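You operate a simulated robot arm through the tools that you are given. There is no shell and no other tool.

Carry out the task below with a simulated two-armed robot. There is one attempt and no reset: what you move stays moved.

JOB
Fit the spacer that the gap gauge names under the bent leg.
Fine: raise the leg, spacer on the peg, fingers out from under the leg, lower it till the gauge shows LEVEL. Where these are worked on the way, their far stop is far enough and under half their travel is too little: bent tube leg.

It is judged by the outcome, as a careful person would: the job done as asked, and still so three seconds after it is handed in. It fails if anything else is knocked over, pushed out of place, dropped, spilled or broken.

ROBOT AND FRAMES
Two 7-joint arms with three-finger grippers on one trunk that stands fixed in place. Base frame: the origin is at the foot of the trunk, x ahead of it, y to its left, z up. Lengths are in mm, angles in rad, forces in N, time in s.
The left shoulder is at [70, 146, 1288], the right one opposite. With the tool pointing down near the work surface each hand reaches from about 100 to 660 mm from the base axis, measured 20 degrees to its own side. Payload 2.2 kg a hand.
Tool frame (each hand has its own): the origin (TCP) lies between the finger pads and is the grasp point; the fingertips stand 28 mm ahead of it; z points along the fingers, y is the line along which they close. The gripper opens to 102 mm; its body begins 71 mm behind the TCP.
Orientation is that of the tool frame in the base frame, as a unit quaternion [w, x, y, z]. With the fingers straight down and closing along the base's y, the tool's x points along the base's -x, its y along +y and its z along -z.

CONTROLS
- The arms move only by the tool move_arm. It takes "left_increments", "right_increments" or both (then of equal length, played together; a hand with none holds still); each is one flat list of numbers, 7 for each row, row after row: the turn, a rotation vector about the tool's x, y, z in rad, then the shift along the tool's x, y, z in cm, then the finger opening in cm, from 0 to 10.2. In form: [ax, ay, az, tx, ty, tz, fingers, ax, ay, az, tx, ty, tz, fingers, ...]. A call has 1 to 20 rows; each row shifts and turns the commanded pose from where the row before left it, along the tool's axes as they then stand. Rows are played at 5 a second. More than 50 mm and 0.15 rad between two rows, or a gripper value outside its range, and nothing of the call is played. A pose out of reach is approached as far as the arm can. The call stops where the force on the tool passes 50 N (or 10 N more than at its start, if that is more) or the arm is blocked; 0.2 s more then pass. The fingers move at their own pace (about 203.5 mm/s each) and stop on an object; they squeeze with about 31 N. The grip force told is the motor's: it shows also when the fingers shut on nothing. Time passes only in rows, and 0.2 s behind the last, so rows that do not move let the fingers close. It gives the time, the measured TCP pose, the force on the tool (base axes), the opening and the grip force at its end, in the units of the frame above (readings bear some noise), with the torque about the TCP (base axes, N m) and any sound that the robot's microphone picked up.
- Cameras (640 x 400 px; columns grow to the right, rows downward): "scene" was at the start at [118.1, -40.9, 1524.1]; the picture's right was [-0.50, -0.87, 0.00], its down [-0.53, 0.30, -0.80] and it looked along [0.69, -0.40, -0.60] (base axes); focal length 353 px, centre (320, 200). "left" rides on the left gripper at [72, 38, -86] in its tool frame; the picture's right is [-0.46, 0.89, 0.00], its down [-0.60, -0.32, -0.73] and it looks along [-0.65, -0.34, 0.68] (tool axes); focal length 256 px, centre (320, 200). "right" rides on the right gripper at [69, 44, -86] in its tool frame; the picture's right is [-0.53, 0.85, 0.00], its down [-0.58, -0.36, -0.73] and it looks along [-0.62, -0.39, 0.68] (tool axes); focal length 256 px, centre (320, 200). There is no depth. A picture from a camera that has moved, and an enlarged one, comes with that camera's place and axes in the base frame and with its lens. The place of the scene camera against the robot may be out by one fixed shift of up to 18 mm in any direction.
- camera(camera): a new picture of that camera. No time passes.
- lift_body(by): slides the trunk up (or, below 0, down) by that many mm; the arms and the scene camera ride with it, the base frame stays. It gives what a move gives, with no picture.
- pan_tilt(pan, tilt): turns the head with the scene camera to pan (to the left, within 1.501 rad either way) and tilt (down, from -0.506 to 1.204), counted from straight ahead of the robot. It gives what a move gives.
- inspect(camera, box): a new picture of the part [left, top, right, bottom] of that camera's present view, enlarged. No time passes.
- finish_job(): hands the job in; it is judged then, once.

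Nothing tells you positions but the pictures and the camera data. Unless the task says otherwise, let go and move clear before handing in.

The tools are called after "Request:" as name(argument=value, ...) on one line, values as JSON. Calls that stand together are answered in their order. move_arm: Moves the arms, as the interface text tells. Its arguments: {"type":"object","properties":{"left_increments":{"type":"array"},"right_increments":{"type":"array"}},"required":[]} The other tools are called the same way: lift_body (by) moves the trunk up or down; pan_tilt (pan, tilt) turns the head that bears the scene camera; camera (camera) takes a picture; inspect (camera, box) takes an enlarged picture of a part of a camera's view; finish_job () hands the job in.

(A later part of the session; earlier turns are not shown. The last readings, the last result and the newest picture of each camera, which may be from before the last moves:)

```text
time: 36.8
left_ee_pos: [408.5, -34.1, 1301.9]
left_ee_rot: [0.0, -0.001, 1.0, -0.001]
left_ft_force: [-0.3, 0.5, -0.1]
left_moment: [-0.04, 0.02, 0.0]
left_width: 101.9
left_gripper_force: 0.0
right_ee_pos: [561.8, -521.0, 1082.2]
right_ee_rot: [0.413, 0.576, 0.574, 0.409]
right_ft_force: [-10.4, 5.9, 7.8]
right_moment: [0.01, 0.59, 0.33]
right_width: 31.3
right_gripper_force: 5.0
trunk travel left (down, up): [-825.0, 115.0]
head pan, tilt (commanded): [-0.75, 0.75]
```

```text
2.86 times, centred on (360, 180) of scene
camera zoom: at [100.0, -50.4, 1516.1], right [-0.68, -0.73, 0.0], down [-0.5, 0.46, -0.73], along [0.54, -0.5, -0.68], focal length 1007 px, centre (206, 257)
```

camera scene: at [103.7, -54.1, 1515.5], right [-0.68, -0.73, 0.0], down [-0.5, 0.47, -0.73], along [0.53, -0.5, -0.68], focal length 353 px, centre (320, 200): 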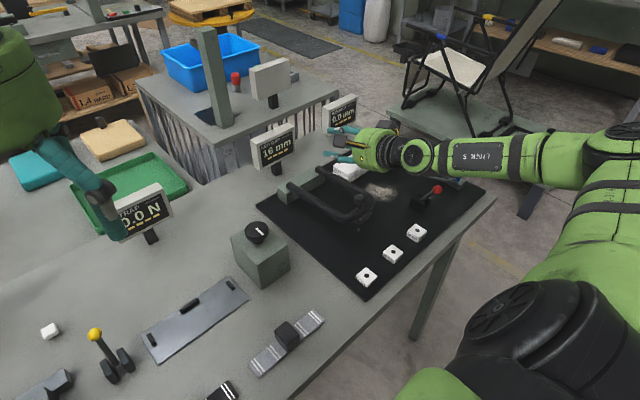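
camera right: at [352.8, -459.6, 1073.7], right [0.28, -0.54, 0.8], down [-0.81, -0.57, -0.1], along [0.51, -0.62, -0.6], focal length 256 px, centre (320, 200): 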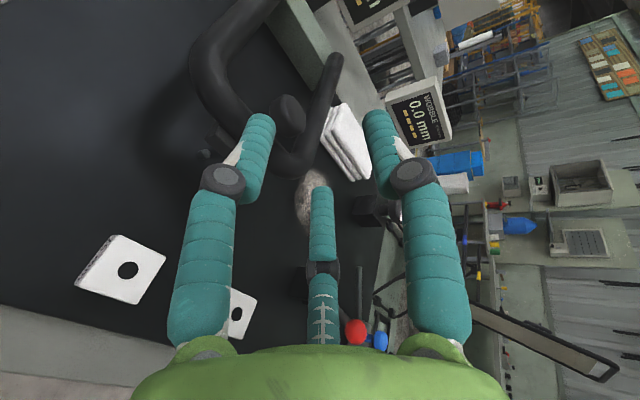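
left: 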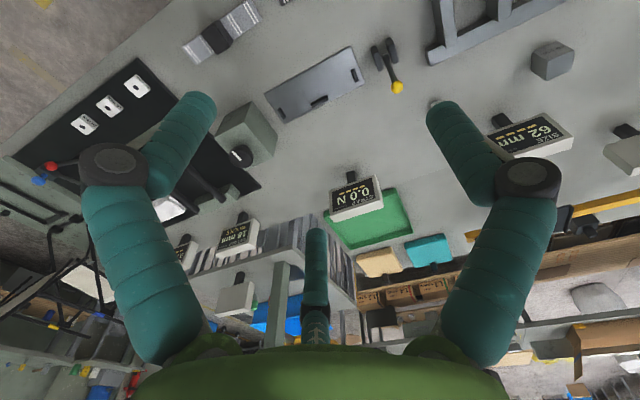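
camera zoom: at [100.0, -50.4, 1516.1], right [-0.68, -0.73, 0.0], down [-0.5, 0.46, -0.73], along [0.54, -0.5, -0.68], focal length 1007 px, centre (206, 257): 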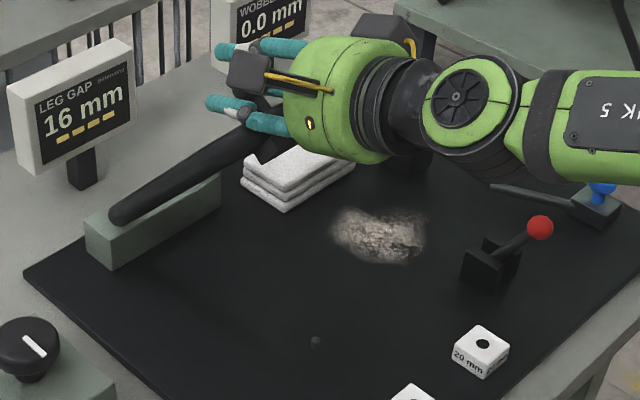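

The leg is at about 45° and the finger knuckles start to press on the tube, so this hold is used up. I open the fingers, back straight out and check that the leg stays up.

Request:
move_arm(right_increments=[0, 0, 0, 0, 0, 0, 3.6, 0, 0, 0, 0, 0.2, -0.2, 4.2, 0, 0, 0, 0, 0, 0, 4.4])

Request:
inspect(camera="right", box=[220, 80, 420, 230])

Request:
inspect(camera="scene", box=[280, 110, 440, 250])

```text
time: 37.5
left_ee_pos: [410.7, -37.4, 1300.8]
left_ee_rot: [0.0, -0.001, 1.0, 0.0]
left_ft_force: [-0.1, 0.2, 0.9]
left_moment: [-0.01, 0.01, 0.01]
left_width: 101.7
left_gripper_force: 0.1
right_ee_pos: [561.0, -524.3, 1077.4]
right_ee_rot: [0.407, 0.578, 0.578, 0.408]
right_ft_force: [0.3, 0.9, 0.5]
right_moment: [0.01, 0.01, 0.05]
right_width: 43.7
right_gripper_force: 0.0
trunk travel left (down, up): [-825.0, 115.0]
head pan, tilt (commanded): [-0.75, 0.75]
```

```text
2.67 times, centred on (320, 155) of right
camera zoom: at [494.1, -455.8, 1147.3], right [0.28, -0.54, 0.8], down [-0.81, -0.57, -0.1], along [0.51, -0.62, -0.6], focal length 683 px, centre (320, 320)
```

zoom: 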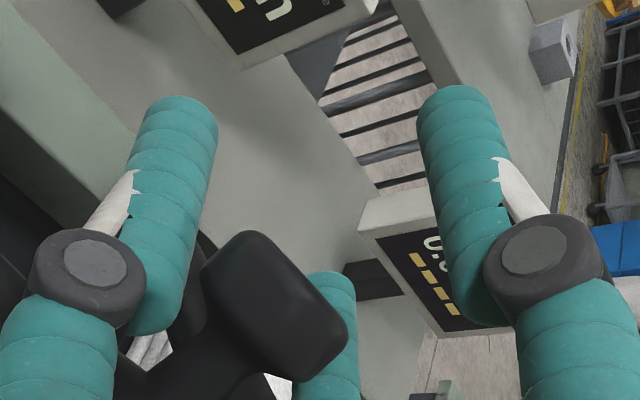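

```text
2.86 times, centred on (360, 180) of scene
camera zoom: at [103.3, -54.0, 1515.5], right [-0.68, -0.73, 0.0], down [-0.5, 0.47, -0.73], along [0.53, -0.5, -0.68], focal length 1007 px, centre (206, 257)
```

zoom: 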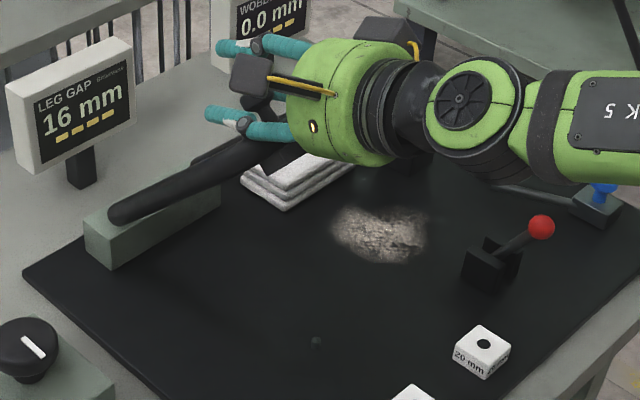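

Forces are zero and the leg stands. I retreat straight back along the fingers by 90 mm.

Request:
move_arm(right_increments=[0, 0, 0, 0, 0, -1.5, 4.6, 0, 0, 0, 0, 0, -2, 4.6, 0, 0, 0, 0, 0, -2.5, 4.6, 0, 0, 0, 0, 0, -3, 4.6])

Request:
camera(camera="right")

Request:
camera(camera="scene")

Request:
inspect(camera="scene", box=[280, 110, 440, 250])

```text
time: 38.5
left_ee_pos: [411.0, -37.2, 1300.2]
left_ee_rot: [0.001, 0.001, 1.0, -0.001]
left_ft_force: [-0.1, -0.1, 0.3]
left_moment: [0.01, -0.02, 0.0]
left_width: 102.0
left_gripper_force: 0.1
right_ee_pos: [474.4, -523.5, 1109.4]
right_ee_rot: [0.408, 0.579, 0.577, 0.407]
right_ft_force: [-0.6, 0.4, 0.4]
right_moment: [0.0, -0.01, 0.02]
right_width: 46.2
right_gripper_force: 0.0
trunk travel left (down, up): [-825.0, 115.0]
head pan, tilt (commanded): [-0.75, 0.75]
```

```text
taken
camera right: at [408.4, -454.7, 1178.2], right [0.28, -0.54, 0.8], down [-0.81, -0.58, -0.1], along [0.51, -0.62, -0.6], focal length 256 px, centre (320, 200)
```

right: 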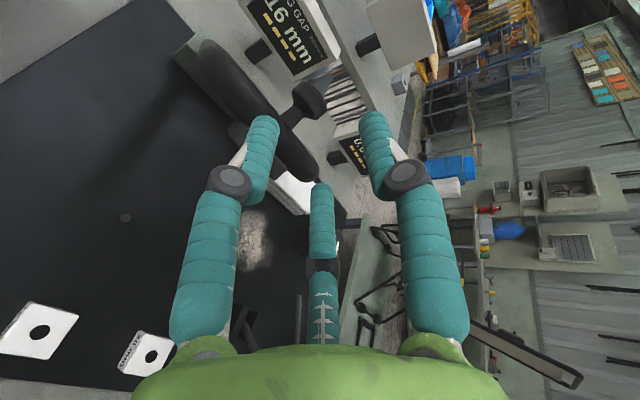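

```text
taken
camera scene: at [101.8, -53.5, 1515.6], right [-0.68, -0.73, 0.0], down [-0.5, 0.46, -0.73], along [0.54, -0.5, -0.68], focal length 353 px, centre (320, 200)
```

scene: 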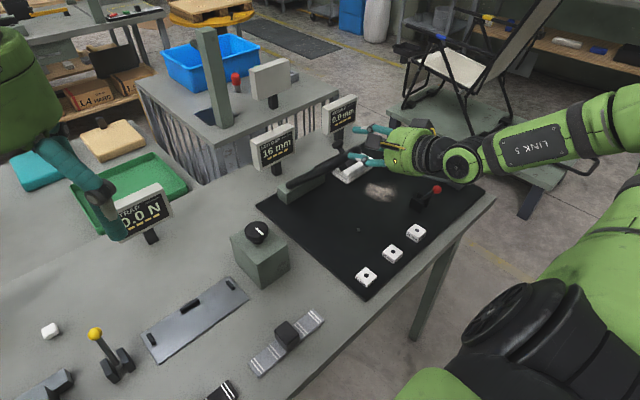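

```text
2.86 times, centred on (360, 180) of scene
camera zoom: at [101.8, -53.5, 1515.6], right [-0.68, -0.73, 0.0], down [-0.5, 0.46, -0.73], along [0.54, -0.5, -0.68], focal length 1007 px, centre (206, 257)
```

zoom: 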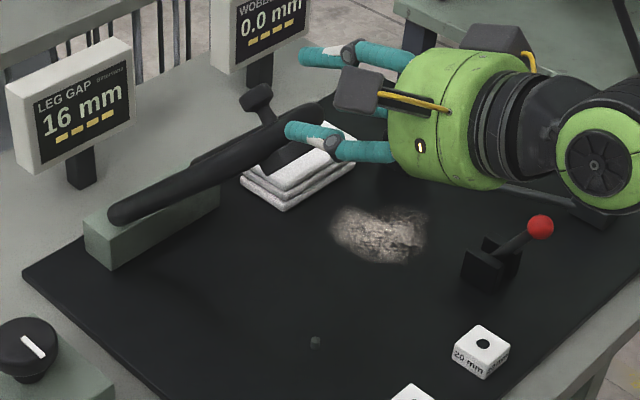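

The leg stays at about 45° by friction. To take it to its far stop I will close the fingers into a bundle, go beneath the foot pad and push up from there; first down to a standoff.

Request:
move_arm(right_increments=[0, 0, 0, 0, -2.4, 0, 1, 0, 0, 0, 0, -2.4, 0, 0, 0, 0, 0, 0, -2.4, 0, 0, 0, 0, 0, 0, -2.4, 0, 0])

Request:
camera(camera="right")

Request:
inspect(camera="scene", box=[280, 110, 440, 250])

```text
time: 39.5
left_ee_pos: [412.1, -37.9, 1300.5]
left_ee_rot: [-0.001, 0.0, 1.0, 0.0]
left_ft_force: [-0.4, 0.1, 0.2]
left_moment: [0.0, 0.0, -0.02]
left_width: 101.9
left_gripper_force: 0.0
right_ee_pos: [442.8, -523.7, 1017.6]
right_ee_rot: [0.407, 0.579, 0.578, 0.407]
right_ft_force: [-0.2, -0.1, -0.7]
right_moment: [-0.03, 0.0, 0.0]
right_width: 2.0
right_gripper_force: 30.9
trunk travel left (down, up): [-825.0, 115.0]
head pan, tilt (commanded): [-0.75, 0.75]
```

```text
taken
camera right: at [377.4, -454.7, 1088.2], right [0.28, -0.54, 0.8], down [-0.81, -0.58, -0.1], along [0.51, -0.62, -0.6], focal length 256 px, centre (320, 200)
```

right: 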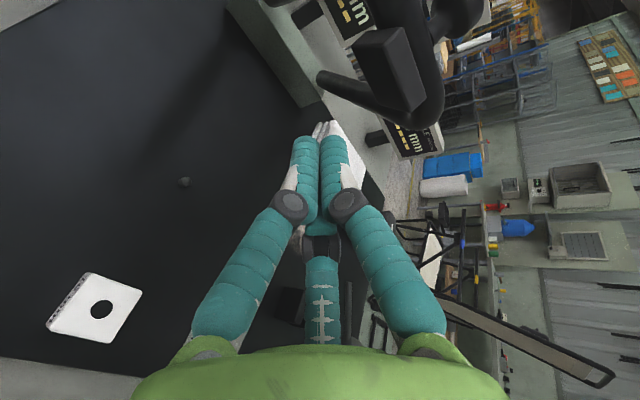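

```text
2.86 times, centred on (360, 180) of scene
camera zoom: at [103.6, -55.1, 1515.5], right [-0.68, -0.73, 0.0], down [-0.5, 0.47, -0.73], along [0.53, -0.5, -0.68], focal length 1007 px, centre (206, 257)
```

zoom: 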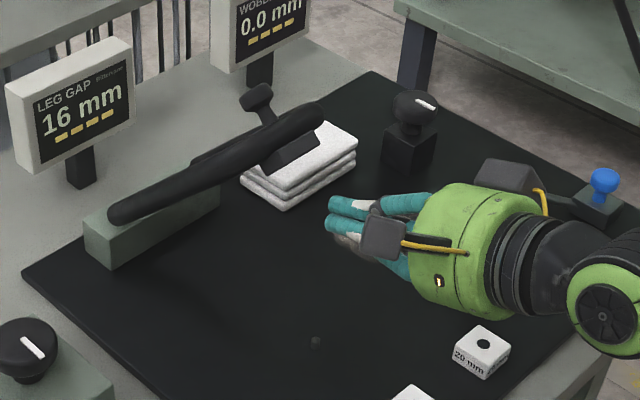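

The pad sits at about (524, -524, 1035), tilted. I slide the closed fingers in under it, staying about 15 mm below.

Request:
move_arm(right_increments=[0, 0, 0, 0, 0, 2.2, 0, 0, 0, 0, 0, 0, 2.2, 0, 0, 0, 0, 0, 0, 2.2, 0, 0, 0, 0, 0, 0, 2.0, 0])

Request:
camera(camera="right")

Request:
inspect(camera="scene", box=[280, 110, 440, 250])

```text
time: 40.5
left_ee_pos: [413.0, -38.4, 1300.4]
left_ee_rot: [0.0, 0.0, 1.0, 0.0]
left_ft_force: [0.6, -0.3, 0.1]
left_moment: [0.01, -0.01, -0.01]
left_width: 101.9
left_gripper_force: 0.0
right_ee_pos: [525.7, -524.0, 987.1]
right_ee_rot: [0.407, 0.579, 0.578, 0.407]
right_ft_force: [1.0, 0.4, -0.6]
right_moment: [-0.02, 0.03, -0.02]
right_width: 2.1
right_gripper_force: 31.2
trunk travel left (down, up): [-825.0, 115.0]
head pan, tilt (commanded): [-0.75, 0.75]
```

```text
taken
camera right: at [459.4, -455.4, 1058.2], right [0.28, -0.54, 0.8], down [-0.81, -0.57, -0.1], along [0.51, -0.62, -0.6], focal length 256 px, centre (320, 200)
```

right: 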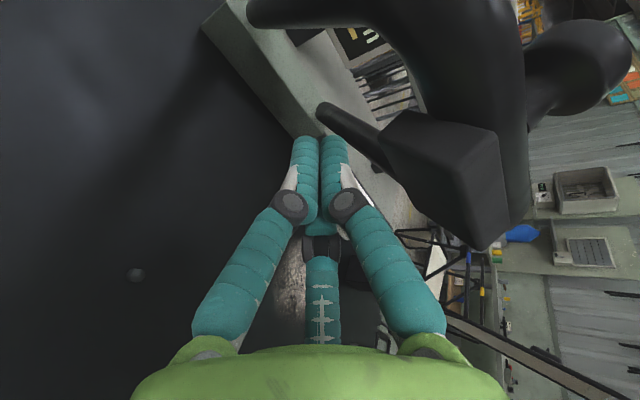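

```text
2.86 times, centred on (360, 180) of scene
camera zoom: at [104.5, -54.7, 1515.4], right [-0.68, -0.73, 0.0], down [-0.5, 0.47, -0.73], along [0.53, -0.5, -0.68], focal length 1007 px, centre (206, 257)
```

zoom: 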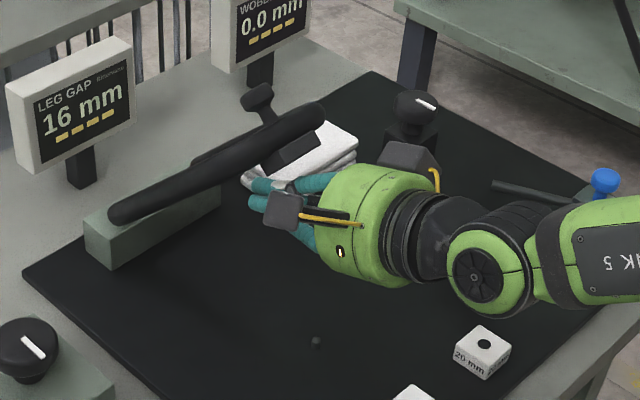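

The bundle lies beneath the pad. I push up along the leg's arc in small steps and watch the force.

Request:
move_arm(right_increments=[0, 0, 0, 0, 1.2, 0, 0, 0, 0, 0, 0, 1.3, 0.3, 0, 0, 0, 0, 0, 1.27, 0.5, 0, 0, 0, 0, 0, 1.23, 0.6, 0])

Request:
camera(camera="right")

Request:
inspect(camera="scene", box=[280, 110, 440, 250])

```text
time: 41.5
left_ee_pos: [411.3, -38.0, 1301.5]
left_ee_rot: [-0.001, 0.0, 1.0, -0.001]
left_ft_force: [0.3, -0.6, -0.2]
left_moment: [-0.02, -0.02, 0.0]
left_width: 102.0
left_gripper_force: 0.1
right_ee_pos: [554.7, -524.8, 1031.8]
right_ee_rot: [0.407, 0.578, 0.578, 0.407]
right_ft_force: [0.0, 0.3, -2.0]
right_moment: [-0.01, -0.03, 0.0]
right_width: 2.2
right_gripper_force: 31.4
trunk travel left (down, up): [-825.0, 115.0]
head pan, tilt (commanded): [-0.75, 0.75]
```

```text
taken
camera right: at [488.5, -456.2, 1101.3], right [0.28, -0.54, 0.8], down [-0.81, -0.58, -0.1], along [0.51, -0.62, -0.6], focal length 256 px, centre (320, 200)
```

right: 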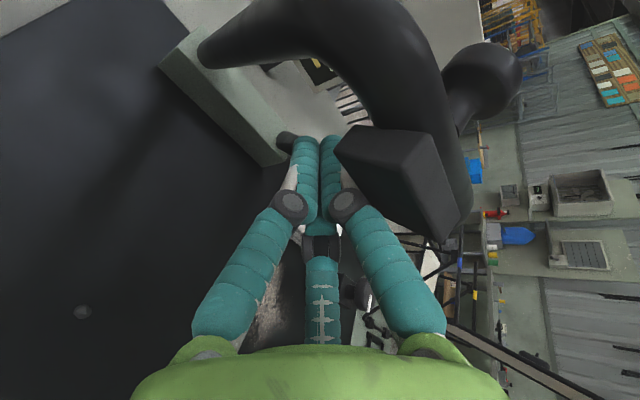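

```text
2.86 times, centred on (360, 180) of scene
camera zoom: at [103.6, -54.3, 1515.5], right [-0.68, -0.73, 0.0], down [-0.5, 0.47, -0.73], along [0.53, -0.5, -0.68], focal length 1007 px, centre (206, 257)
```

zoom: 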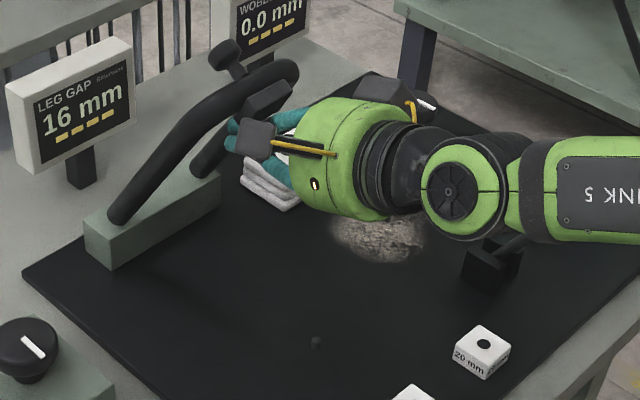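

The leg rises easily, now close to 58°. I continue pushing toward the stop.

Request:
move_arm(right_increments=[0, 0, 0, 0, 1.18, 0.74, 0, 0, 0, 0, 0, 1.14, 0.82, 0, 0, 0, 0, 0, 1.06, 0.91, 0])

Request:
inspect(camera="scene", box=[280, 90, 440, 250])

Request:
camera(camera="right")

```text
time: 42.4
left_ee_pos: [407.9, -39.8, 1302.0]
left_ee_rot: [0.001, 0.001, 1.0, 0.001]
left_ft_force: [0.1, -0.1, 0.1]
left_moment: [-0.01, 0.0, 0.03]
left_width: 101.8
left_gripper_force: 0.0
right_ee_pos: [582.9, -524.0, 1046.7]
right_ee_rot: [0.402, 0.58, 0.581, 0.405]
right_ft_force: [-22.7, 4.0, -18.3]
right_moment: [-0.09, -0.81, -0.04]
right_width: 2.2
right_gripper_force: 31.4
trunk travel left (down, up): [-825.0, 115.0]
head pan, tilt (commanded): [-0.75, 0.75]
```

```text
2.50 times, centred on (360, 170) of scene
camera zoom: at [99.2, -57.2, 1515.3], right [-0.68, -0.73, 0.0], down [-0.5, 0.47, -0.73], along [0.54, -0.5, -0.68], focal length 882 px, centre (220, 275)
```

zoom: 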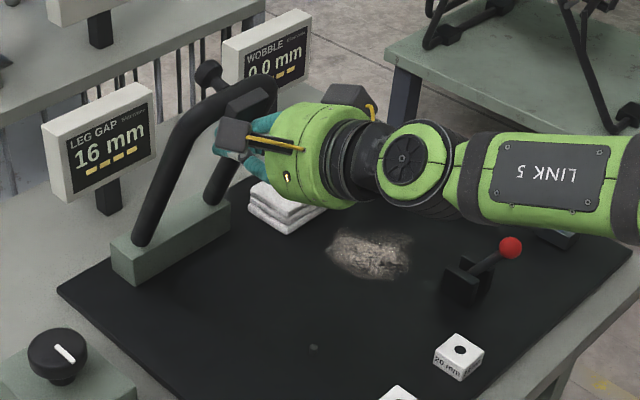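

```text
taken
camera right: at [517.2, -457.3, 1118.5], right [0.3, -0.54, 0.79], down [-0.81, -0.58, -0.09], along [0.5, -0.61, -0.61], focal length 256 px, centre (320, 200)
```

right: 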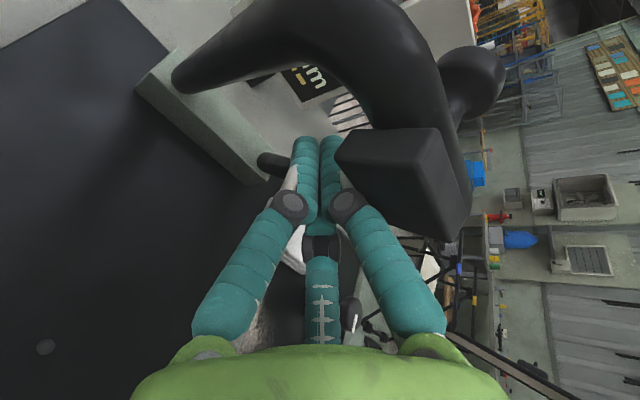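

Resistance rose sharply to about 29 N, so the leg is at its far stop, roughly 65°. I ease down off it and withdraw the fingers from beneath.

Request:
move_arm(right_increments=[0, 0, 0, 0, -1.0, -0.8, 0, 0, 0, 0, 0, -1.5, -0.8, 0, 0, 0, 0, 0, -1.0, -2.5, 0, 0, 0, 0, 0, 0, -3.5, 0, 0, 0, 0, 0, 0, -4, 0])

Request:
inspect(camera="scene", box=[260, 90, 440, 250])

Request:
camera(camera="right")

```text
time: 43.5
left_ee_pos: [409.1, -36.3, 1301.9]
left_ee_rot: [0.001, 0.0, 1.0, -0.002]
left_ft_force: [-0.9, 0.4, -0.3]
left_moment: [-0.03, -0.06, 0.0]
left_width: 102.2
left_gripper_force: 0.1
right_ee_pos: [467.2, -523.7, 1062.3]
right_ee_rot: [0.408, 0.578, 0.577, 0.407]
right_ft_force: [-0.7, -0.2, 0.4]
right_moment: [0.01, 0.01, -0.04]
right_width: 2.3
right_gripper_force: 31.2
trunk travel left (down, up): [-825.0, 115.0]
head pan, tilt (commanded): [-0.75, 0.75]
```

```text
2.50 times, centred on (350, 170) of scene
camera zoom: at [100.8, -52.9, 1515.8], right [-0.68, -0.73, 0.0], down [-0.5, 0.46, -0.73], along [0.54, -0.5, -0.68], focal length 882 px, centre (245, 275)
```

zoom: 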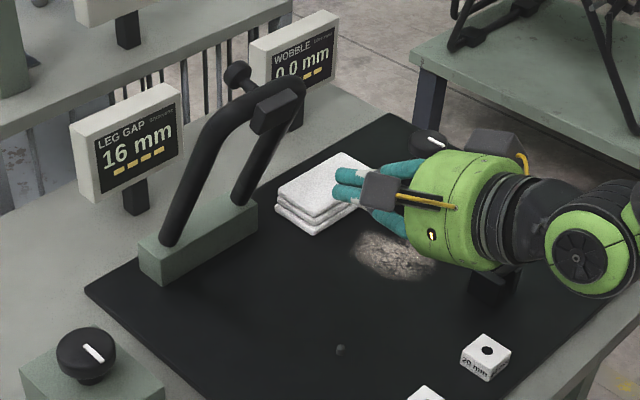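

```text
taken
camera right: at [400.0, -453.8, 1132.9], right [0.28, -0.53, 0.8], down [-0.81, -0.58, -0.1], along [0.51, -0.62, -0.6], focal length 256 px, centre (320, 200)
```

right: 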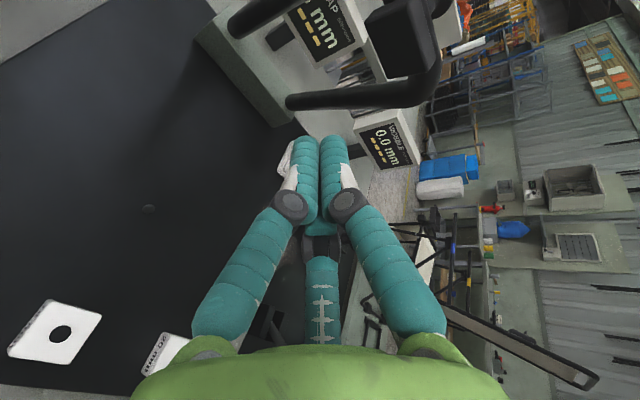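

The leg stays at the far stop, clear of the peg (which I put at about (470, -519)). Now the spacer: I draw the hand back and turn it nearly upright, testing reach on the way.

Request:
move_arm(right_increments=[0, 0, 0, 0, 0, -3, 5, 0, 0, 0, 0, 0, -3, 7, 0.145, 0, 0, 0, 0, 0, 7, 0.145, 0, 0, 0, 0, 0, 7, 0.145, 0, 0, 0, 0, 0, 7, 0.145, 0, 0, 0, 0, 0, 7, 0.145, 0, 0, 0, 0, 0, 7, 0.145, 0, 0, 0, 0, 0, 7])

Request:
camera(camera="right")

Request:
camera(camera="scene")

```text
time: 45.4
left_ee_pos: [410.4, -38.9, 1301.4]
left_ee_rot: [0.001, 0.0, 1.0, 0.0]
left_ft_force: [0.3, 0.4, -0.3]
left_moment: [0.03, 0.0, 0.0]
left_width: 101.9
left_gripper_force: 0.0
right_ee_pos: [412.3, -524.5, 1079.1]
right_ee_rot: [0.126, 0.696, 0.695, 0.126]
right_ft_force: [-0.5, -1.4, 0.9]
right_moment: [0.02, -0.02, 0.01]
right_width: 70.3
right_gripper_force: 0.0
trunk travel left (down, up): [-825.0, 115.0]
head pan, tilt (commanded): [-0.75, 0.75]
```

```text
taken
camera right: at [421.8, -456.2, 1176.4], right [0.79, -0.54, 0.3], down [-0.6, -0.58, 0.56], along [-0.13, -0.62, -0.78], focal length 256 px, centre (320, 200)
```

right: 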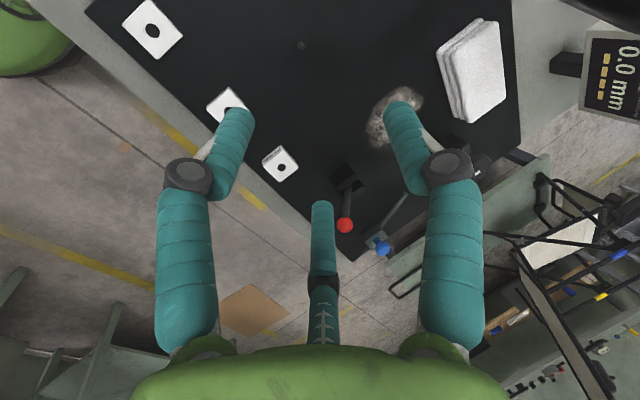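

```text
taken
camera scene: at [101.7, -55.7, 1515.6], right [-0.68, -0.73, 0.0], down [-0.5, 0.47, -0.73], along [0.54, -0.5, -0.68], focal length 353 px, centre (320, 200)
```

scene: 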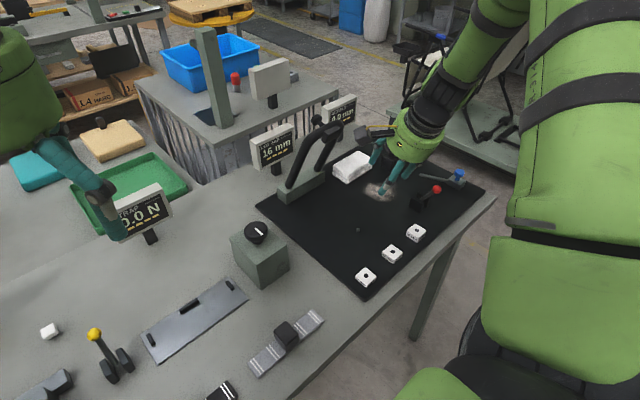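

Reachable. I straighten the hand to vertical and then test whether it reaches above the peg.

Request:
move_arm(right_increments=[0.121, 0, 0, 0, 0, 0, 7, 0.121, 0, 0, 0, 0, 0, 7, 0.121, 0, 0, 0, 0, 0, 7, 0, 0, 0, 0, 1.45, 2.5, 7, 0, 0, 0, 0, 1.45, 2.5, 7, 0, 0, 0, 0, 1.45, 2.5, 7, 0, 0, 0, 0.3, 1.4, 2.0, 7])

Request:
camera(camera="right")

Request:
camera(camera="scene")

```text
time: 47.0
left_ee_pos: [410.9, -37.0, 1300.9]
left_ee_rot: [-0.001, 0.0, 1.0, -0.001]
left_ft_force: [0.3, 0.2, -0.5]
left_moment: [-0.03, -0.02, 0.02]
left_width: 101.8
left_gripper_force: 0.1
right_ee_pos: [448.7, -578.8, 994.5]
right_ee_rot: [-0.001, 0.708, 0.706, -0.002]
right_ft_force: [-0.2, -0.3, -0.2]
right_moment: [0.0, -0.03, 0.05]
right_width: 70.2
right_gripper_force: 0.0
right hand out of reach, approached as far as the arm can: row 1, 2, 3, 5, 6, 7
trunk travel left (down, up): [-825.0, 115.0]
head pan, tilt (commanded): [-0.75, 0.75]
```

```text
taken
camera right: at [492.6, -510.4, 1081.8], right [0.84, -0.54, 0.0], down [-0.36, -0.57, 0.73], along [-0.39, -0.62, -0.68], focal length 256 px, centre (320, 200)
```

right: 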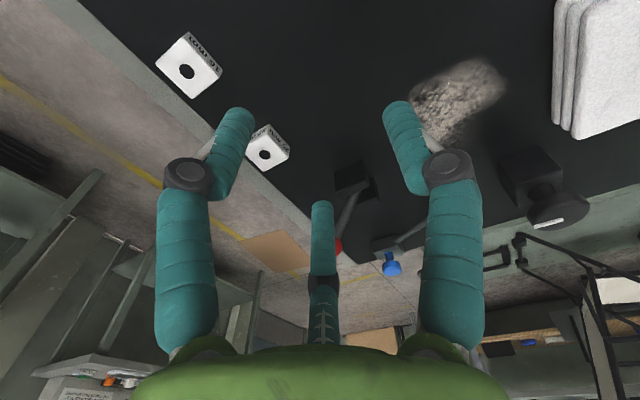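

```text
taken
camera scene: at [103.0, -53.5, 1515.6], right [-0.68, -0.73, 0.0], down [-0.5, 0.46, -0.73], along [0.54, -0.5, -0.68], focal length 353 px, centre (320, 200)
```

scene: 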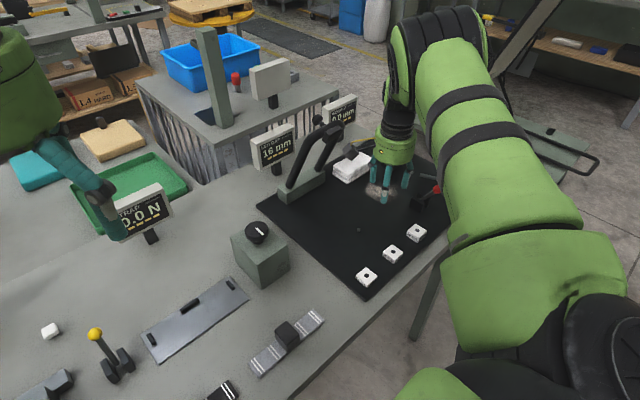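

With the hand fully upright the arm stretches and drifts sideways, so I will work with a forward tilt of about 30° instead. I tilt back and return to the line of the spacer and peg.

Request:
move_arm(right_increments=[-0.13, 0, 0, 0, 0, 0, 7, -0.13, 0, 0, 0, 0, 0, 7, -0.13, 0, 0, 0, 0, 0, 7, -0.134, 0, 0, 0, 0, 0, 7])

Request:
camera(camera="scene")

```text
time: 48.0
left_ee_pos: [411.0, -39.2, 1301.1]
left_ee_rot: [0.0, -0.001, 1.0, 0.0]
left_ft_force: [-0.1, -0.7, -0.4]
left_moment: [0.02, -0.01, -0.01]
left_width: 102.0
left_gripper_force: 0.0
right_ee_pos: [447.0, -579.7, 997.2]
right_ee_rot: [0.182, 0.684, 0.682, 0.183]
right_ft_force: [0.3, -1.3, -0.3]
right_moment: [0.01, -0.03, 0.01]
right_width: 70.0
right_gripper_force: 0.1
trunk travel left (down, up): [-825.0, 115.0]
head pan, tilt (commanded): [-0.75, 0.75]
```

```text
taken
camera scene: at [101.3, -55.8, 1515.6], right [-0.68, -0.73, 0.0], down [-0.5, 0.47, -0.73], along [0.54, -0.5, -0.68], focal length 353 px, centre (320, 200)
```

scene: 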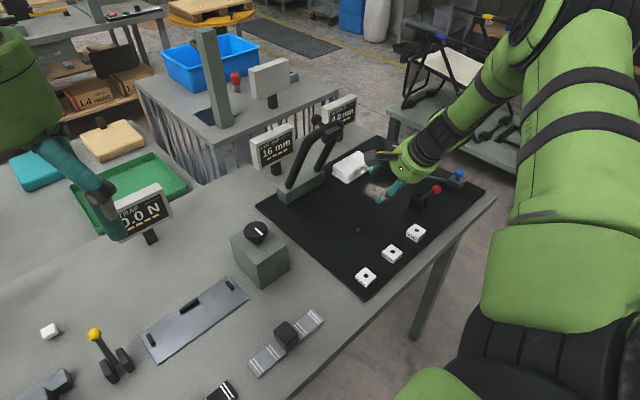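

Tilt of 30° works without trouble. I now shift back to y≈-522 and test the reach at the peg's x position, still high.

Request:
move_arm(right_increments=[0, 0, 0, 1.9, 0, 0, 7, 0, 0, 0, 1.9, 0, 0, 7, 0, 0, 0, 1.9, 0, 0, 7, 0, 0, 0, 0, 0.5, 2.5, 7, 0, 0, 0, 0, 0.5, 2.5, 7])

Request:
camera(camera="right")

Request:
camera(camera="scene")

```text
time: 49.1
left_ee_pos: [414.1, -39.0, 1300.5]
left_ee_rot: [-0.001, -0.001, 1.0, 0.0]
left_ft_force: [-0.1, 0.5, 0.2]
left_moment: [0.0, -0.01, -0.03]
left_width: 102.2
left_gripper_force: 0.0
right_ee_pos: [483.2, -522.7, 957.0]
right_ee_rot: [0.181, 0.684, 0.683, 0.181]
right_ft_force: [0.4, 0.6, 1.2]
right_moment: [0.0, 0.02, -0.01]
right_width: 69.8
right_gripper_force: 0.0
trunk travel left (down, up): [-825.0, 115.0]
head pan, tilt (commanded): [-0.75, 0.75]
```

```text
taken
camera right: at [477.6, -455.1, 1053.9], right [0.73, -0.54, 0.42], down [-0.68, -0.58, 0.46], along [0.0, -0.62, -0.79], focal length 256 px, centre (320, 200)
```

right: 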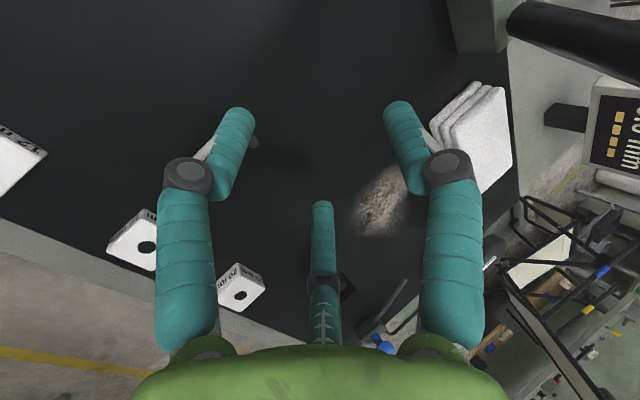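

```text
taken
camera scene: at [105.0, -55.2, 1515.4], right [-0.68, -0.73, 0.0], down [-0.5, 0.47, -0.73], along [0.53, -0.5, -0.68], focal length 353 px, centre (320, 200)
```

scene: 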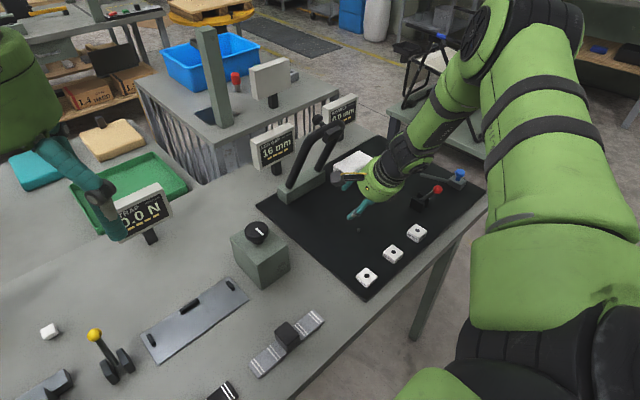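

Reach is good at 30°. A smaller tilt would grip the flat spacer better, so I lower a little and test about 15° near the working height.

Request:
move_arm(right_increments=[0, 0, 0, 0, -2.0, 1.0, 7, 0, 0, 0, 0, -1.5, 1.0, 7, 0.13, 0, 0, 0, 0, 0, 7, 0.13, 0, 0, 0, 0, 0, 7])

Request:
camera(camera="right")

Request:
camera(camera="scene")

```text
time: 50.1
left_ee_pos: [412.2, -36.6, 1299.9]
left_ee_rot: [0.0, -0.001, 1.0, -0.001]
left_ft_force: [-0.4, -1.0, 0.6]
left_moment: [-0.03, 0.05, -0.02]
left_width: 101.7
left_gripper_force: 0.0
right_ee_pos: [462.1, -521.9, 922.6]
right_ee_rot: [0.091, 0.701, 0.701, 0.091]
right_ft_force: [0.1, -0.1, -0.2]
right_moment: [0.02, 0.0, -0.01]
right_width: 70.1
right_gripper_force: 0.1
trunk travel left (down, up): [-825.0, 115.0]
head pan, tilt (commanded): [-0.75, 0.75]
```

```text
taken
camera right: at [481.8, -453.7, 1017.4], right [0.82, -0.53, 0.21], down [-0.54, -0.58, 0.62], along [-0.21, -0.62, -0.76], focal length 256 px, centre (320, 200)
```

right: 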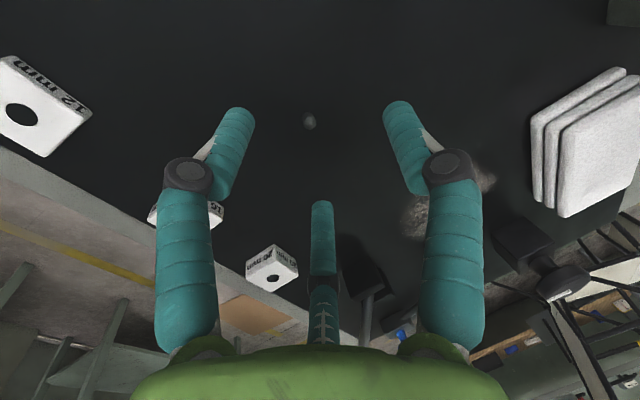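

```text
taken
camera scene: at [104.1, -53.9, 1515.4], right [-0.68, -0.73, 0.0], down [-0.5, 0.46, -0.73], along [0.53, -0.5, -0.68], focal length 353 px, centre (320, 200)
```

scene: 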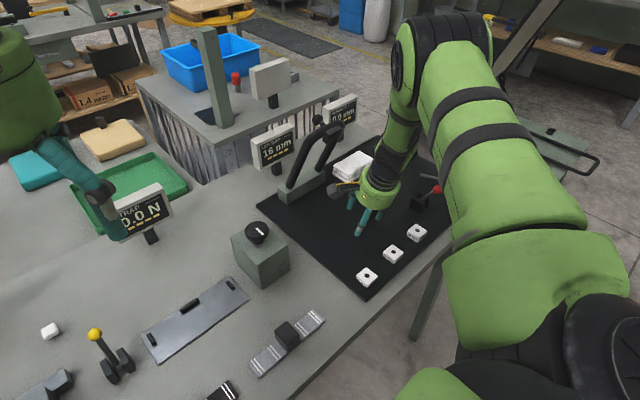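

15° works with the peg in plain view between the fingers. I try one more step toward upright.

Request:
move_arm(right_increments=[0.06, 0, 0, 0, 0, 0, 7, 0.06, 0, 0, 0, 0, 0, 7])

Request:
inspect(camera="right", box=[240, 60, 400, 180])

```text
time: 50.8
left_ee_pos: [412.0, -36.8, 1300.8]
left_ee_rot: [0.0, 0.0, 1.0, -0.001]
left_ft_force: [-0.3, 0.2, 0.3]
left_moment: [-0.01, -0.02, -0.02]
left_width: 101.8
left_gripper_force: 0.0
right_ee_pos: [459.0, -523.8, 930.7]
right_ee_rot: [0.049, 0.707, 0.704, 0.048]
right_ft_force: [-0.1, 0.7, -0.7]
right_moment: [-0.04, -0.01, 0.03]
right_width: 69.9
right_gripper_force: 0.1
right hand out of reach, approached as far as the arm can: row 2
trunk travel left (down, up): [-825.0, 115.0]
head pan, tilt (commanded): [-0.75, 0.75]
```

```text
3.33 times, centred on (320, 120) of right
camera zoom: at [490.5, -454.9, 1023.1], right [0.84, -0.54, 0.12], down [-0.46, -0.58, 0.67], along [-0.3, -0.62, -0.73], focal length 853 px, centre (320, 467)
```

zoom: 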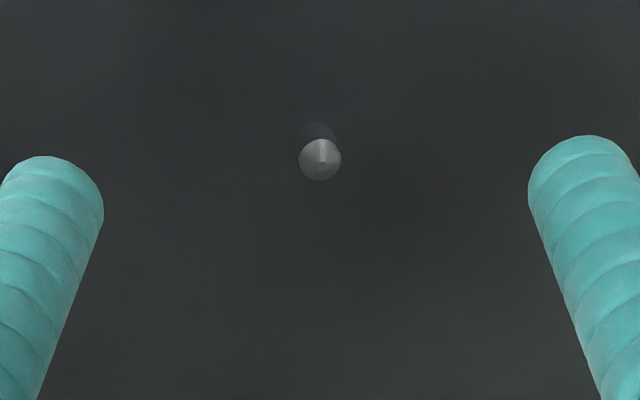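

Upright is limited here; about 12–15° of tilt is the practical choice. I zoom on the peg to measure its position, height and diameter.

Request:
inspect(camera="right", box=[300, 90, 340, 120])

Request:
inspect(camera="scene", box=[345, 218, 373, 240])

Request:
inspect(camera="scene", box=[375, 240, 411, 266])

Request:
camera(camera="right")

```text
13.33 times, centred on (320, 105) of right
camera zoom: at [490.5, -454.9, 1023.1], right [0.84, -0.54, 0.12], down [-0.46, -0.58, 0.67], along [-0.3, -0.62, -0.73], focal length 3413 px, centre (320, 1467)
```

zoom: 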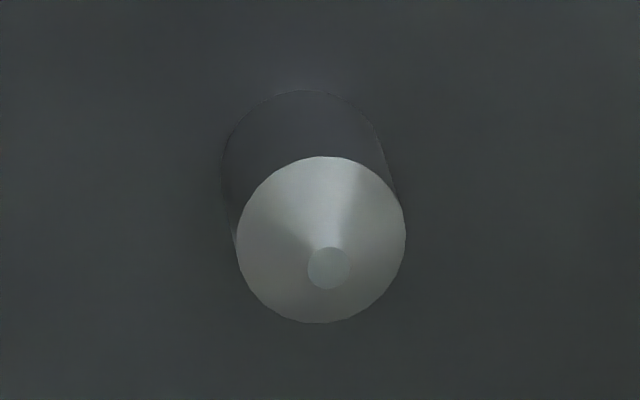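

```text
16.00 times, centred on (359, 229) of scene
camera zoom: at [103.9, -53.6, 1515.5], right [-0.68, -0.73, 0.0], down [-0.5, 0.46, -0.73], along [0.53, -0.5, -0.68], focal length 5641 px, centre (-304, -264)
```

zoom: 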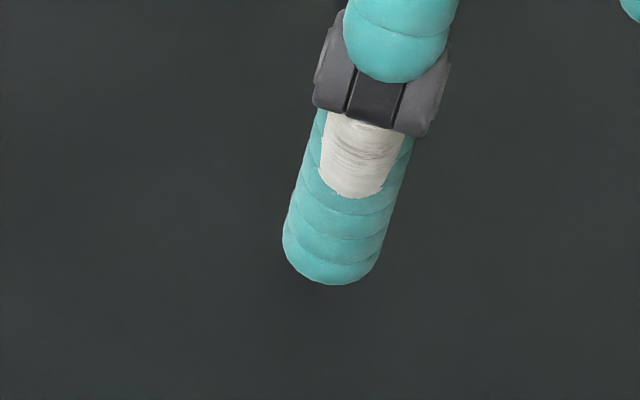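

```text
15.38 times, centred on (393, 253) of scene
camera zoom: at [103.9, -53.6, 1515.5], right [-0.68, -0.73, 0.0], down [-0.5, 0.46, -0.73], along [0.53, -0.5, -0.68], focal length 5424 px, centre (-803, -615)
```

zoom: 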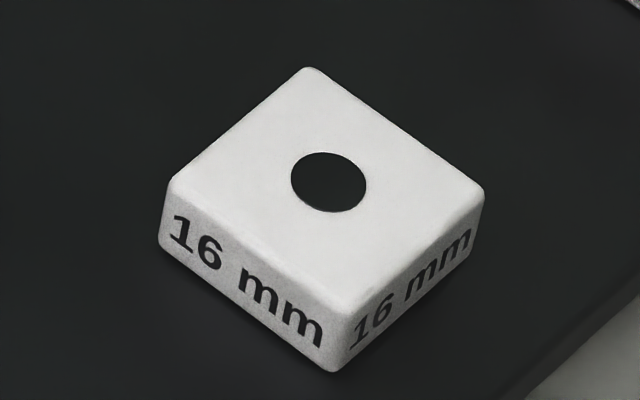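

```text
taken
camera right: at [490.5, -454.9, 1023.1], right [0.84, -0.54, 0.12], down [-0.46, -0.58, 0.67], along [-0.3, -0.62, -0.73], focal length 256 px, centre (320, 200)
```

right: 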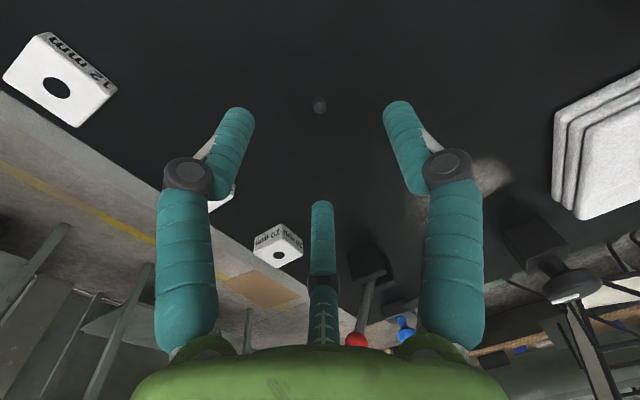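

The peg is 8 mm across, about 8 mm tall with a cone tip, at about (468, -523); the spacer hole is about 12 mm. I settle at 13° tilt over the peg and record its picture, then do the same over the 16 mm spacer.

Request:
move_arm(right_increments=[-0.05, 0, 0, 0, 0, 0.3, 7, -0.05, 0, 0, 0, 0, 0.3, 7, 0, 0, 0, 0, 0, 0, 7])

Request:
inspect(camera="right", box=[280, 80, 360, 140])

```text
time: 51.5
left_ee_pos: [412.0, -38.0, 1301.0]
left_ee_rot: [0.0, 0.0, 1.0, 0.0]
left_ft_force: [0.0, -0.6, -0.3]
left_moment: [-0.02, 0.01, -0.01]
left_width: 102.1
left_gripper_force: 0.1
right_ee_pos: [459.4, -523.6, 926.1]
right_ee_rot: [0.085, 0.703, 0.701, 0.084]
right_ft_force: [0.3, -0.2, -0.3]
right_moment: [-0.03, 0.02, 0.01]
right_width: 70.0
right_gripper_force: 0.0
trunk travel left (down, up): [-825.0, 115.0]
head pan, tilt (commanded): [-0.75, 0.75]
```

```text
6.67 times, centred on (320, 110) of right
camera zoom: at [482.0, -454.5, 1020.1], right [0.82, -0.54, 0.2], down [-0.53, -0.58, 0.62], along [-0.22, -0.62, -0.76], focal length 1707 px, centre (320, 800)
```

zoom: 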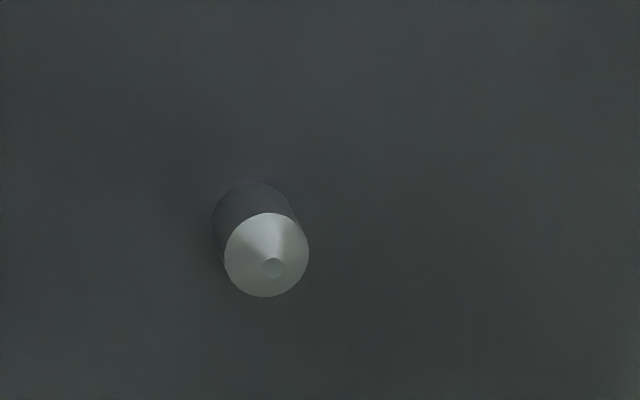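

Peg base measured at (469.7, -524.0). Now I move with the same tilt over the 16 mm spacer and measure its hole in the same way.

Request:
move_arm(right_increments=[0, 0, 0, -0.1, -3.11, -1.31, 7, 0, 0, 0, -0.1, -3.11, -1.31, 7, 0, 0, 0, -0.1, -3.11, -1.31, 7, 0, 0, 0, 0, 0, 0, 7])

Request:
camera(camera="right")

Request:
inspect(camera="right", box=[240, 60, 400, 180])

```text
time: 52.5
left_ee_pos: [413.1, -37.4, 1300.4]
left_ee_rot: [0.001, -0.001, 1.0, -0.001]
left_ft_force: [-0.7, -0.4, 0.2]
left_moment: [0.0, 0.01, 0.04]
left_width: 102.3
left_gripper_force: 0.0
right_ee_pos: [360.8, -525.0, 942.7]
right_ee_rot: [0.083, 0.703, 0.702, 0.084]
right_ft_force: [0.0, -0.3, -0.2]
right_moment: [0.03, 0.0, 0.02]
right_width: 70.2
right_gripper_force: 0.0
trunk travel left (down, up): [-825.0, 115.0]
head pan, tilt (commanded): [-0.75, 0.75]
```

```text
taken
camera right: at [383.5, -456.7, 1037.5], right [0.82, -0.54, 0.2], down [-0.53, -0.58, 0.62], along [-0.22, -0.62, -0.76], focal length 256 px, centre (320, 200)
```

right: 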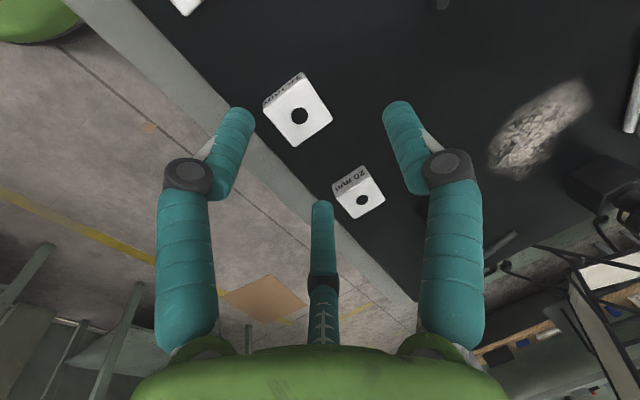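

```text
3.33 times, centred on (320, 120) of right
camera zoom: at [383.5, -456.7, 1037.5], right [0.82, -0.54, 0.2], down [-0.53, -0.58, 0.62], along [-0.22, -0.62, -0.76], focal length 853 px, centre (320, 467)
```

zoom: 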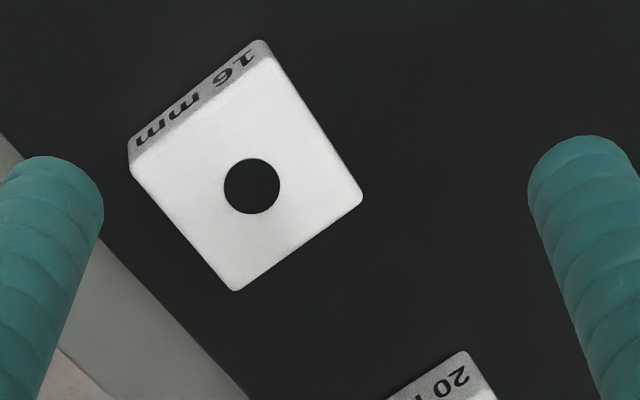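

The hole is at (364.6, -522.7) measured the same way, so peg minus hole is about (105.1, -1.3) mm. The spacer is square to the base axes, and I lower the open fingers around it.

Request:
move_arm(right_increments=[0, 0, 0, 0.06, -0.28, 1.36, 5.8, 0, 0, 0, 0.06, -0.28, 1.36, 5.8, 0, 0, 0, 0.06, -0.28, 1.36, 5.8, 0, 0, 0, 0.06, -0.2, 0.8, 5.8])

Request:
inspect(camera="right", box=[220, 50, 420, 200])

Request:
inspect(camera="scene", box=[340, 210, 450, 290])

```text
time: 53.5
left_ee_pos: [411.5, -38.1, 1301.3]
left_ee_rot: [-0.001, 0.0, 1.0, 0.0]
left_ft_force: [-0.6, 0.0, 0.6]
left_moment: [0.0, 0.01, 0.01]
left_width: 101.8
left_gripper_force: 0.1
right_ee_pos: [361.2, -523.6, 891.9]
right_ee_rot: [0.084, 0.703, 0.701, 0.083]
right_ft_force: [0.1, -0.4, 0.6]
right_moment: [0.02, 0.0, 0.01]
right_width: 58.0
right_gripper_force: 0.1
trunk travel left (down, up): [-825.0, 115.0]
head pan, tilt (commanded): [-0.75, 0.75]
```

```text
2.67 times, centred on (320, 125) of right
camera zoom: at [383.1, -455.0, 986.9], right [0.82, -0.54, 0.2], down [-0.53, -0.58, 0.62], along [-0.22, -0.62, -0.76], focal length 683 px, centre (320, 400)
```

zoom: 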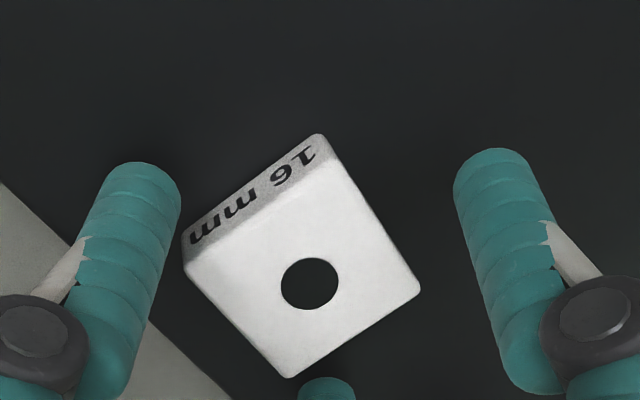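

```text
5.00 times, centred on (395, 250) of scene
camera zoom: at [103.3, -54.7, 1515.5], right [-0.68, -0.73, 0.0], down [-0.5, 0.47, -0.73], along [0.53, -0.5, -0.68], focal length 1763 px, centre (-55, -50)
```

zoom: 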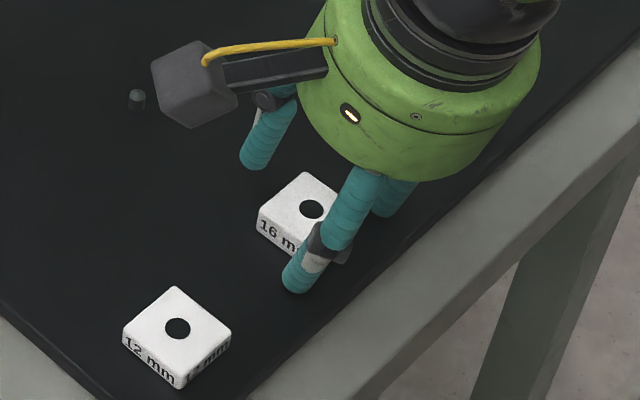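

The fingers straddle the spacer evenly. I go down the last 5 mm and close on it.

Request:
move_arm(right_increments=[0, 0, 0, -0.03, 0.03, 0.27, 5.8, 0, 0, 0, 0, 0.03, 0.25, 5.8, 0, 0, 0, 0, 0, 0, 4.6, 0, 0, 0, 0, 0, 0, 3.8, 0, 0, 0, 0, 0, 0, 3.0, 0, 0, 0, 0, 0, 0, 2.4, 0, 0, 0, 0, 0, 0, 2.0])

Request:
inspect(camera="right", box=[220, 50, 420, 200])

Request:
inspect(camera="scene", box=[340, 210, 450, 290])

```text
time: 55.1
left_ee_pos: [406.9, -33.9, 1301.9]
left_ee_rot: [0.002, -0.001, 1.0, -0.003]
left_ft_force: [0.7, -0.5, -0.1]
left_moment: [0.0, -0.02, 0.0]
left_width: 101.8
left_gripper_force: 0.0
right_ee_pos: [360.3, -521.8, 891.3]
right_ee_rot: [0.087, 0.702, 0.702, 0.085]
right_ft_force: [-9.0, 5.2, 24.4]
right_moment: [0.49, 0.54, 0.02]
right_width: 39.6
right_gripper_force: 14.5
trunk travel left (down, up): [-825.0, 115.0]
head pan, tilt (commanded): [-0.75, 0.75]
```

```text
2.67 times, centred on (320, 125) of right
camera zoom: at [382.5, -451.3, 985.5], right [0.82, -0.54, 0.2], down [-0.53, -0.57, 0.62], along [-0.22, -0.62, -0.75], focal length 683 px, centre (320, 400)
```

zoom: 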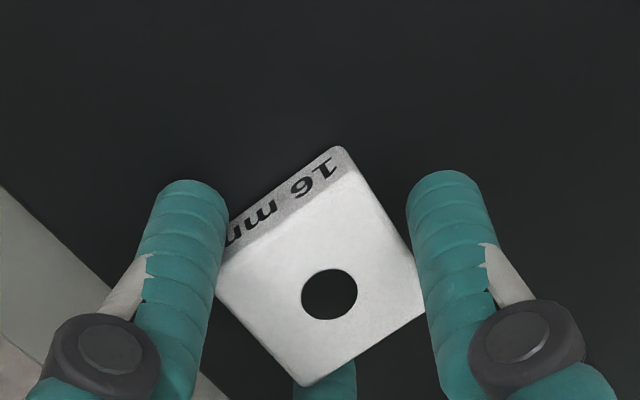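

```text
5.00 times, centred on (395, 250) of scene
camera zoom: at [98.4, -48.8, 1516.1], right [-0.68, -0.73, 0.0], down [-0.5, 0.46, -0.73], along [0.54, -0.5, -0.68], focal length 1763 px, centre (-55, -50)
```

zoom: 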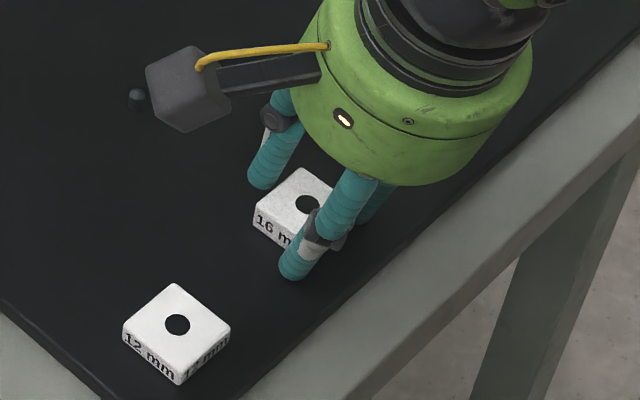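

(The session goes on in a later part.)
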